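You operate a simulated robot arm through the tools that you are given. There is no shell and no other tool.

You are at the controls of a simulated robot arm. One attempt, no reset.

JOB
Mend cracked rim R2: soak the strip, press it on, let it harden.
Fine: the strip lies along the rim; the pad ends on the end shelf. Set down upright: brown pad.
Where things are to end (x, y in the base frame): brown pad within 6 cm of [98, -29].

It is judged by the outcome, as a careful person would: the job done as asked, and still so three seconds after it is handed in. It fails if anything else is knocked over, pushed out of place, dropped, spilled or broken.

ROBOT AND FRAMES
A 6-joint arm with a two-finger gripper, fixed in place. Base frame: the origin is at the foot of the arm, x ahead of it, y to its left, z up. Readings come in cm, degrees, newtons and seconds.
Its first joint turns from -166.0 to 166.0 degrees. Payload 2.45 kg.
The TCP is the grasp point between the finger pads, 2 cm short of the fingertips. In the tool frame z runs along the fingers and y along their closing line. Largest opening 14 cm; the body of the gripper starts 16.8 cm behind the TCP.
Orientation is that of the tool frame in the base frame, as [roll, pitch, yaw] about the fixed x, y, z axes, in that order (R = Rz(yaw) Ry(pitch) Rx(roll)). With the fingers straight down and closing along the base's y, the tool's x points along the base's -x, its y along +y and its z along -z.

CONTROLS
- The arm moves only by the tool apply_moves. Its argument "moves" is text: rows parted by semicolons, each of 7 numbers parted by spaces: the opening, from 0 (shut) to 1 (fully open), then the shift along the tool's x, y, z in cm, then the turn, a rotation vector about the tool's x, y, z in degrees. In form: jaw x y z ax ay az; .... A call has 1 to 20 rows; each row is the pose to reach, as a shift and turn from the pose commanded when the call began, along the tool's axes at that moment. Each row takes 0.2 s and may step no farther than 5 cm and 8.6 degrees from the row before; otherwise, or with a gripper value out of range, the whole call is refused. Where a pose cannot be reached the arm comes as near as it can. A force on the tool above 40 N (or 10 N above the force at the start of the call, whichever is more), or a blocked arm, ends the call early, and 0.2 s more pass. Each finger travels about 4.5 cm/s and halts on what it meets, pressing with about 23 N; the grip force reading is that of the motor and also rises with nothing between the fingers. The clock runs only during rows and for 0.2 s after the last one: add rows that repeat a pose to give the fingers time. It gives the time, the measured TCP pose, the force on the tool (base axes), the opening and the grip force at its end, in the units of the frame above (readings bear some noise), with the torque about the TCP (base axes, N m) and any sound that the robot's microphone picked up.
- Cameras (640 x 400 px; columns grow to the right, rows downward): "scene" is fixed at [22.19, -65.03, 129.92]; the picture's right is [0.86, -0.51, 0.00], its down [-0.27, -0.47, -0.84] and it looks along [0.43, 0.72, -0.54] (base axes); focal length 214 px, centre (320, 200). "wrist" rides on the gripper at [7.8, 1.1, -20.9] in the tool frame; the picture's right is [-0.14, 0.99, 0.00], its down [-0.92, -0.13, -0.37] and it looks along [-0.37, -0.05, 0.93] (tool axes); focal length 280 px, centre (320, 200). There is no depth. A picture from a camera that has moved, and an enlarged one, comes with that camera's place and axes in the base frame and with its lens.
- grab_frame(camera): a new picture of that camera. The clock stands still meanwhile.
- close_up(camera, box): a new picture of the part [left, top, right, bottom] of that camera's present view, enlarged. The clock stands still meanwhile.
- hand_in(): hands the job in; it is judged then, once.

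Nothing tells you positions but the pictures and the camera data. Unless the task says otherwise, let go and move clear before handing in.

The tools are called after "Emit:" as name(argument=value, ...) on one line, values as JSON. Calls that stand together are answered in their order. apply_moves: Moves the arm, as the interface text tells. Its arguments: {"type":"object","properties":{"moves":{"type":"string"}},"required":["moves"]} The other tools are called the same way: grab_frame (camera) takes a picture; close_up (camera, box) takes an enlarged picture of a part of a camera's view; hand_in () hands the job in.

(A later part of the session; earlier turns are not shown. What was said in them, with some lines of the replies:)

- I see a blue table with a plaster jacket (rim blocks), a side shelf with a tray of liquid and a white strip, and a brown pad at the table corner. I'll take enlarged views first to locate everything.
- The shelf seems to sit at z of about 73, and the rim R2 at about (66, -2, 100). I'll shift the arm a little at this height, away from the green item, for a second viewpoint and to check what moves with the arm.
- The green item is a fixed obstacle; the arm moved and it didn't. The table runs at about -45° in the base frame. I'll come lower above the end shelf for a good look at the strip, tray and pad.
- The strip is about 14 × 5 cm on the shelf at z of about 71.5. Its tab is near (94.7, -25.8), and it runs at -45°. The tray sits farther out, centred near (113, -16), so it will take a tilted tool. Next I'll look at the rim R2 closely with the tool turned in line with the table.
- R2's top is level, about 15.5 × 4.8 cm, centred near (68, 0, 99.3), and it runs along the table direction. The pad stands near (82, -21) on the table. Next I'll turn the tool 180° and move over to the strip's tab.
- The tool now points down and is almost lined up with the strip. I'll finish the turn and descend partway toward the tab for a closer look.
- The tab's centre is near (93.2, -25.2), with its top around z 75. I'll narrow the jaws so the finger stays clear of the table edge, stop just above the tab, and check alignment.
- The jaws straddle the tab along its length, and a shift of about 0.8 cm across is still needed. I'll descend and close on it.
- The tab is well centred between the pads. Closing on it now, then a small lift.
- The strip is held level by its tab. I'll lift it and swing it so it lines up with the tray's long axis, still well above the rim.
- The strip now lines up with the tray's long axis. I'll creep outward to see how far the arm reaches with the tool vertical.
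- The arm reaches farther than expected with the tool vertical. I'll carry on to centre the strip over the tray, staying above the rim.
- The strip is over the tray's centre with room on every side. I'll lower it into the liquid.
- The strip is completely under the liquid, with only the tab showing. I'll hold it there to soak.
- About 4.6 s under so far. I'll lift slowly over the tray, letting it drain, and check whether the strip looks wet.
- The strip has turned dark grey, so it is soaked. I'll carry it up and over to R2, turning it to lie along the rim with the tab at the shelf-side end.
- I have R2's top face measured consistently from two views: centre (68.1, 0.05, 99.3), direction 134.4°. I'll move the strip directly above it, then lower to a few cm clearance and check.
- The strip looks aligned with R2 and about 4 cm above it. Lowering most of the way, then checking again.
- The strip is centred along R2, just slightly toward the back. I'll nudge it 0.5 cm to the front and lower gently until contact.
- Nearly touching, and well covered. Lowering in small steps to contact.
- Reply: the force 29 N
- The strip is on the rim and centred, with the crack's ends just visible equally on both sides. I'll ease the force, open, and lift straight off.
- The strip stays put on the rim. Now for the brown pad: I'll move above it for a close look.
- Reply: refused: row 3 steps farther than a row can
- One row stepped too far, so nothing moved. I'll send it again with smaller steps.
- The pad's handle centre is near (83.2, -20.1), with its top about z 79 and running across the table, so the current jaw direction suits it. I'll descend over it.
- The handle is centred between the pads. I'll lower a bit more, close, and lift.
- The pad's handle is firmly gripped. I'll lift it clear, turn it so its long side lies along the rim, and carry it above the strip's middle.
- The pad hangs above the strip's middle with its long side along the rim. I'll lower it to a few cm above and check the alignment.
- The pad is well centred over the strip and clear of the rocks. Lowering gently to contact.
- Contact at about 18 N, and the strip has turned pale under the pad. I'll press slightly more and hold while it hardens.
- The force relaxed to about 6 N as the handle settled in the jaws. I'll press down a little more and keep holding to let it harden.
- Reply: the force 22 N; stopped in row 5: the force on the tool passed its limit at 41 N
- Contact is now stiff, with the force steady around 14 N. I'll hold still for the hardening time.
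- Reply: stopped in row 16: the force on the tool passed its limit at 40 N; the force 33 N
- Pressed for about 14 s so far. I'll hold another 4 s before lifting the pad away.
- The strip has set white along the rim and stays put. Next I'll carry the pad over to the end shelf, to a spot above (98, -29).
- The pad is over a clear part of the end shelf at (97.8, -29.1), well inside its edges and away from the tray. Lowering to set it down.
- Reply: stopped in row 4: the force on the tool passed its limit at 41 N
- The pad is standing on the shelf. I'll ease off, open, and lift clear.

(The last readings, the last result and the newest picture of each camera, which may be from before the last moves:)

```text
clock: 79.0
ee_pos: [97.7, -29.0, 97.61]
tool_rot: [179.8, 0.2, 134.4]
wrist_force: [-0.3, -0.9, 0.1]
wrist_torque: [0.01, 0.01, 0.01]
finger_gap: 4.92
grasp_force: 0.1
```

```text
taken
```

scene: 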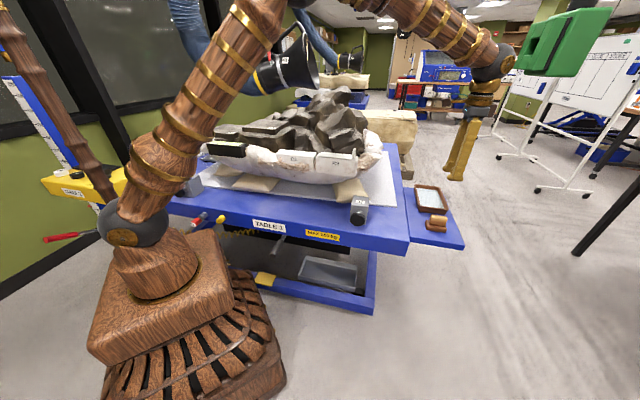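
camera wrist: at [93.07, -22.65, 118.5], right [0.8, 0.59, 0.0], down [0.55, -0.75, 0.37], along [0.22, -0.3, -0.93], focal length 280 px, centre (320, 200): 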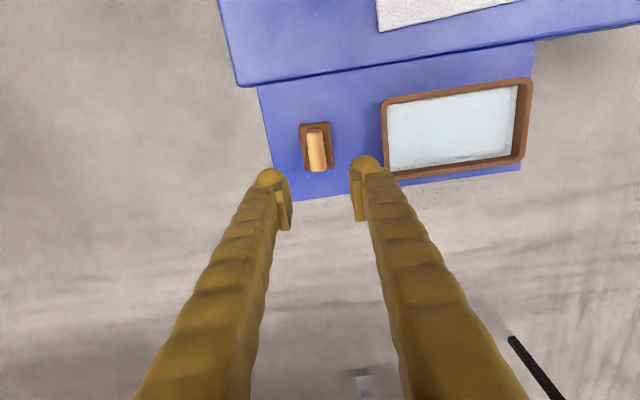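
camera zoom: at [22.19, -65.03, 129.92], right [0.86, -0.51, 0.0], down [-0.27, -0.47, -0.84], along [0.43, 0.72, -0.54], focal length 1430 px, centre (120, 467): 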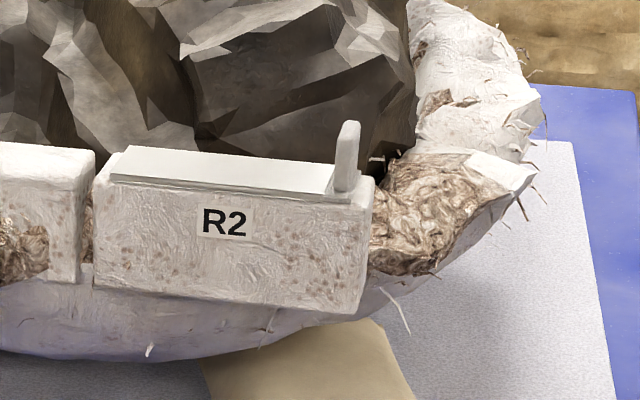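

The pad stands upright on the end shelf at about (97.8, -29.2), the strip lies white along R2, and nothing else has moved. I'll wait a few more seconds to confirm it all stays put.

Emit:
apply_moves(moves="0.35 0 0 0 0 0 0; 0.35 0 0 0 0 0 0; 0.35 0 0 0 0 0 0; 0.35 0 0 0 0 0 0; 0.35 0 0 0 0 0 0; 0.35 0 0 0 0 0 0; 0.35 0 0 0 0 0 0; 0.35 0 0 0 0 0 0; 0.35 0 0 0 0 0 0; 0.35 0 0 0 0 0 0; 0.35 0 0 0 0 0 0; 0.35 0 0 0 0 0 0; 0.35 0 0 0 0 0 0; 0.35 0 0 0 0 0 0; 0.35 0 0 0 0 0 0; 0.35 0 0 0 0 0 0; 0.35 0 0 0 0 0 0; 0.35 0 0 0 0 0 0; 0.35 0 0 0 0 0 0; 0.35 0 0 0 0 0 0")

Emit:
close_up(camera="scene", box=[300, 130, 480, 250])

```text
clock: 83.2
ee_pos: [97.79, -29.03, 97.55]
tool_rot: [179.9, 0.2, 134.4]
wrist_force: [-0.4, 0.1, 0.0]
wrist_torque: [-0.01, 0.01, -0.03]
finger_gap: 4.91
grasp_force: 0.1
```

```text
3.33 times, centred on (390, 190) of scene
camera zoom: at [22.19, -65.03, 129.92], right [0.86, -0.51, 0.0], down [-0.27, -0.47, -0.84], along [0.43, 0.72, -0.54], focal length 715 px, centre (87, 233)
```

zoom: 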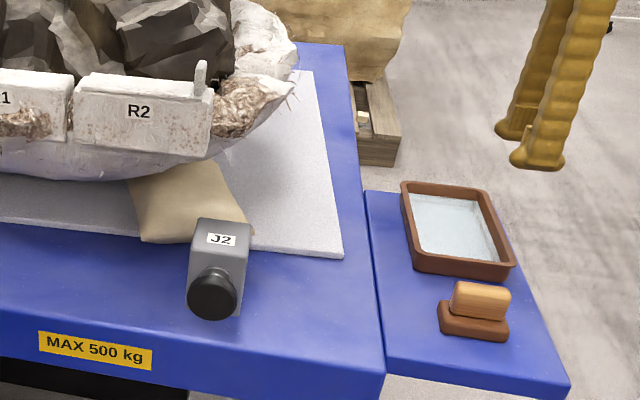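

Everything has stayed put: the strip lies hardened along R2, the pad stands on the end shelf and the arm is clear. I'm handing in the job.

Emit:
hand_in()

```text
The job is handed in.
```

R2 is mended as far as the pictures show, and the job is handed in; I haven't seen the judge's result.

- **Strip:** it was fully under the liquid for about 4.6 s and came out dark grey. I laid it along R2's rim, centred over the crack. It turned white when the pad pressed it, and it stayed in place when I lifted the pad.
- **Pressing:** I held the pad on the middle of the strip for about 18 s. The force mostly read between 7 and 33 N, with two brief peaks at the arm's 40 N limit.
- **Brown pad:** it stands upright on the end shelf at about (97.8, -29.2), well within 6 cm of the target.
- **Everything else:** nothing else looked moved or spilled, and nothing had changed after another 4 s. The gripper is open and about 20 cm above the pad.
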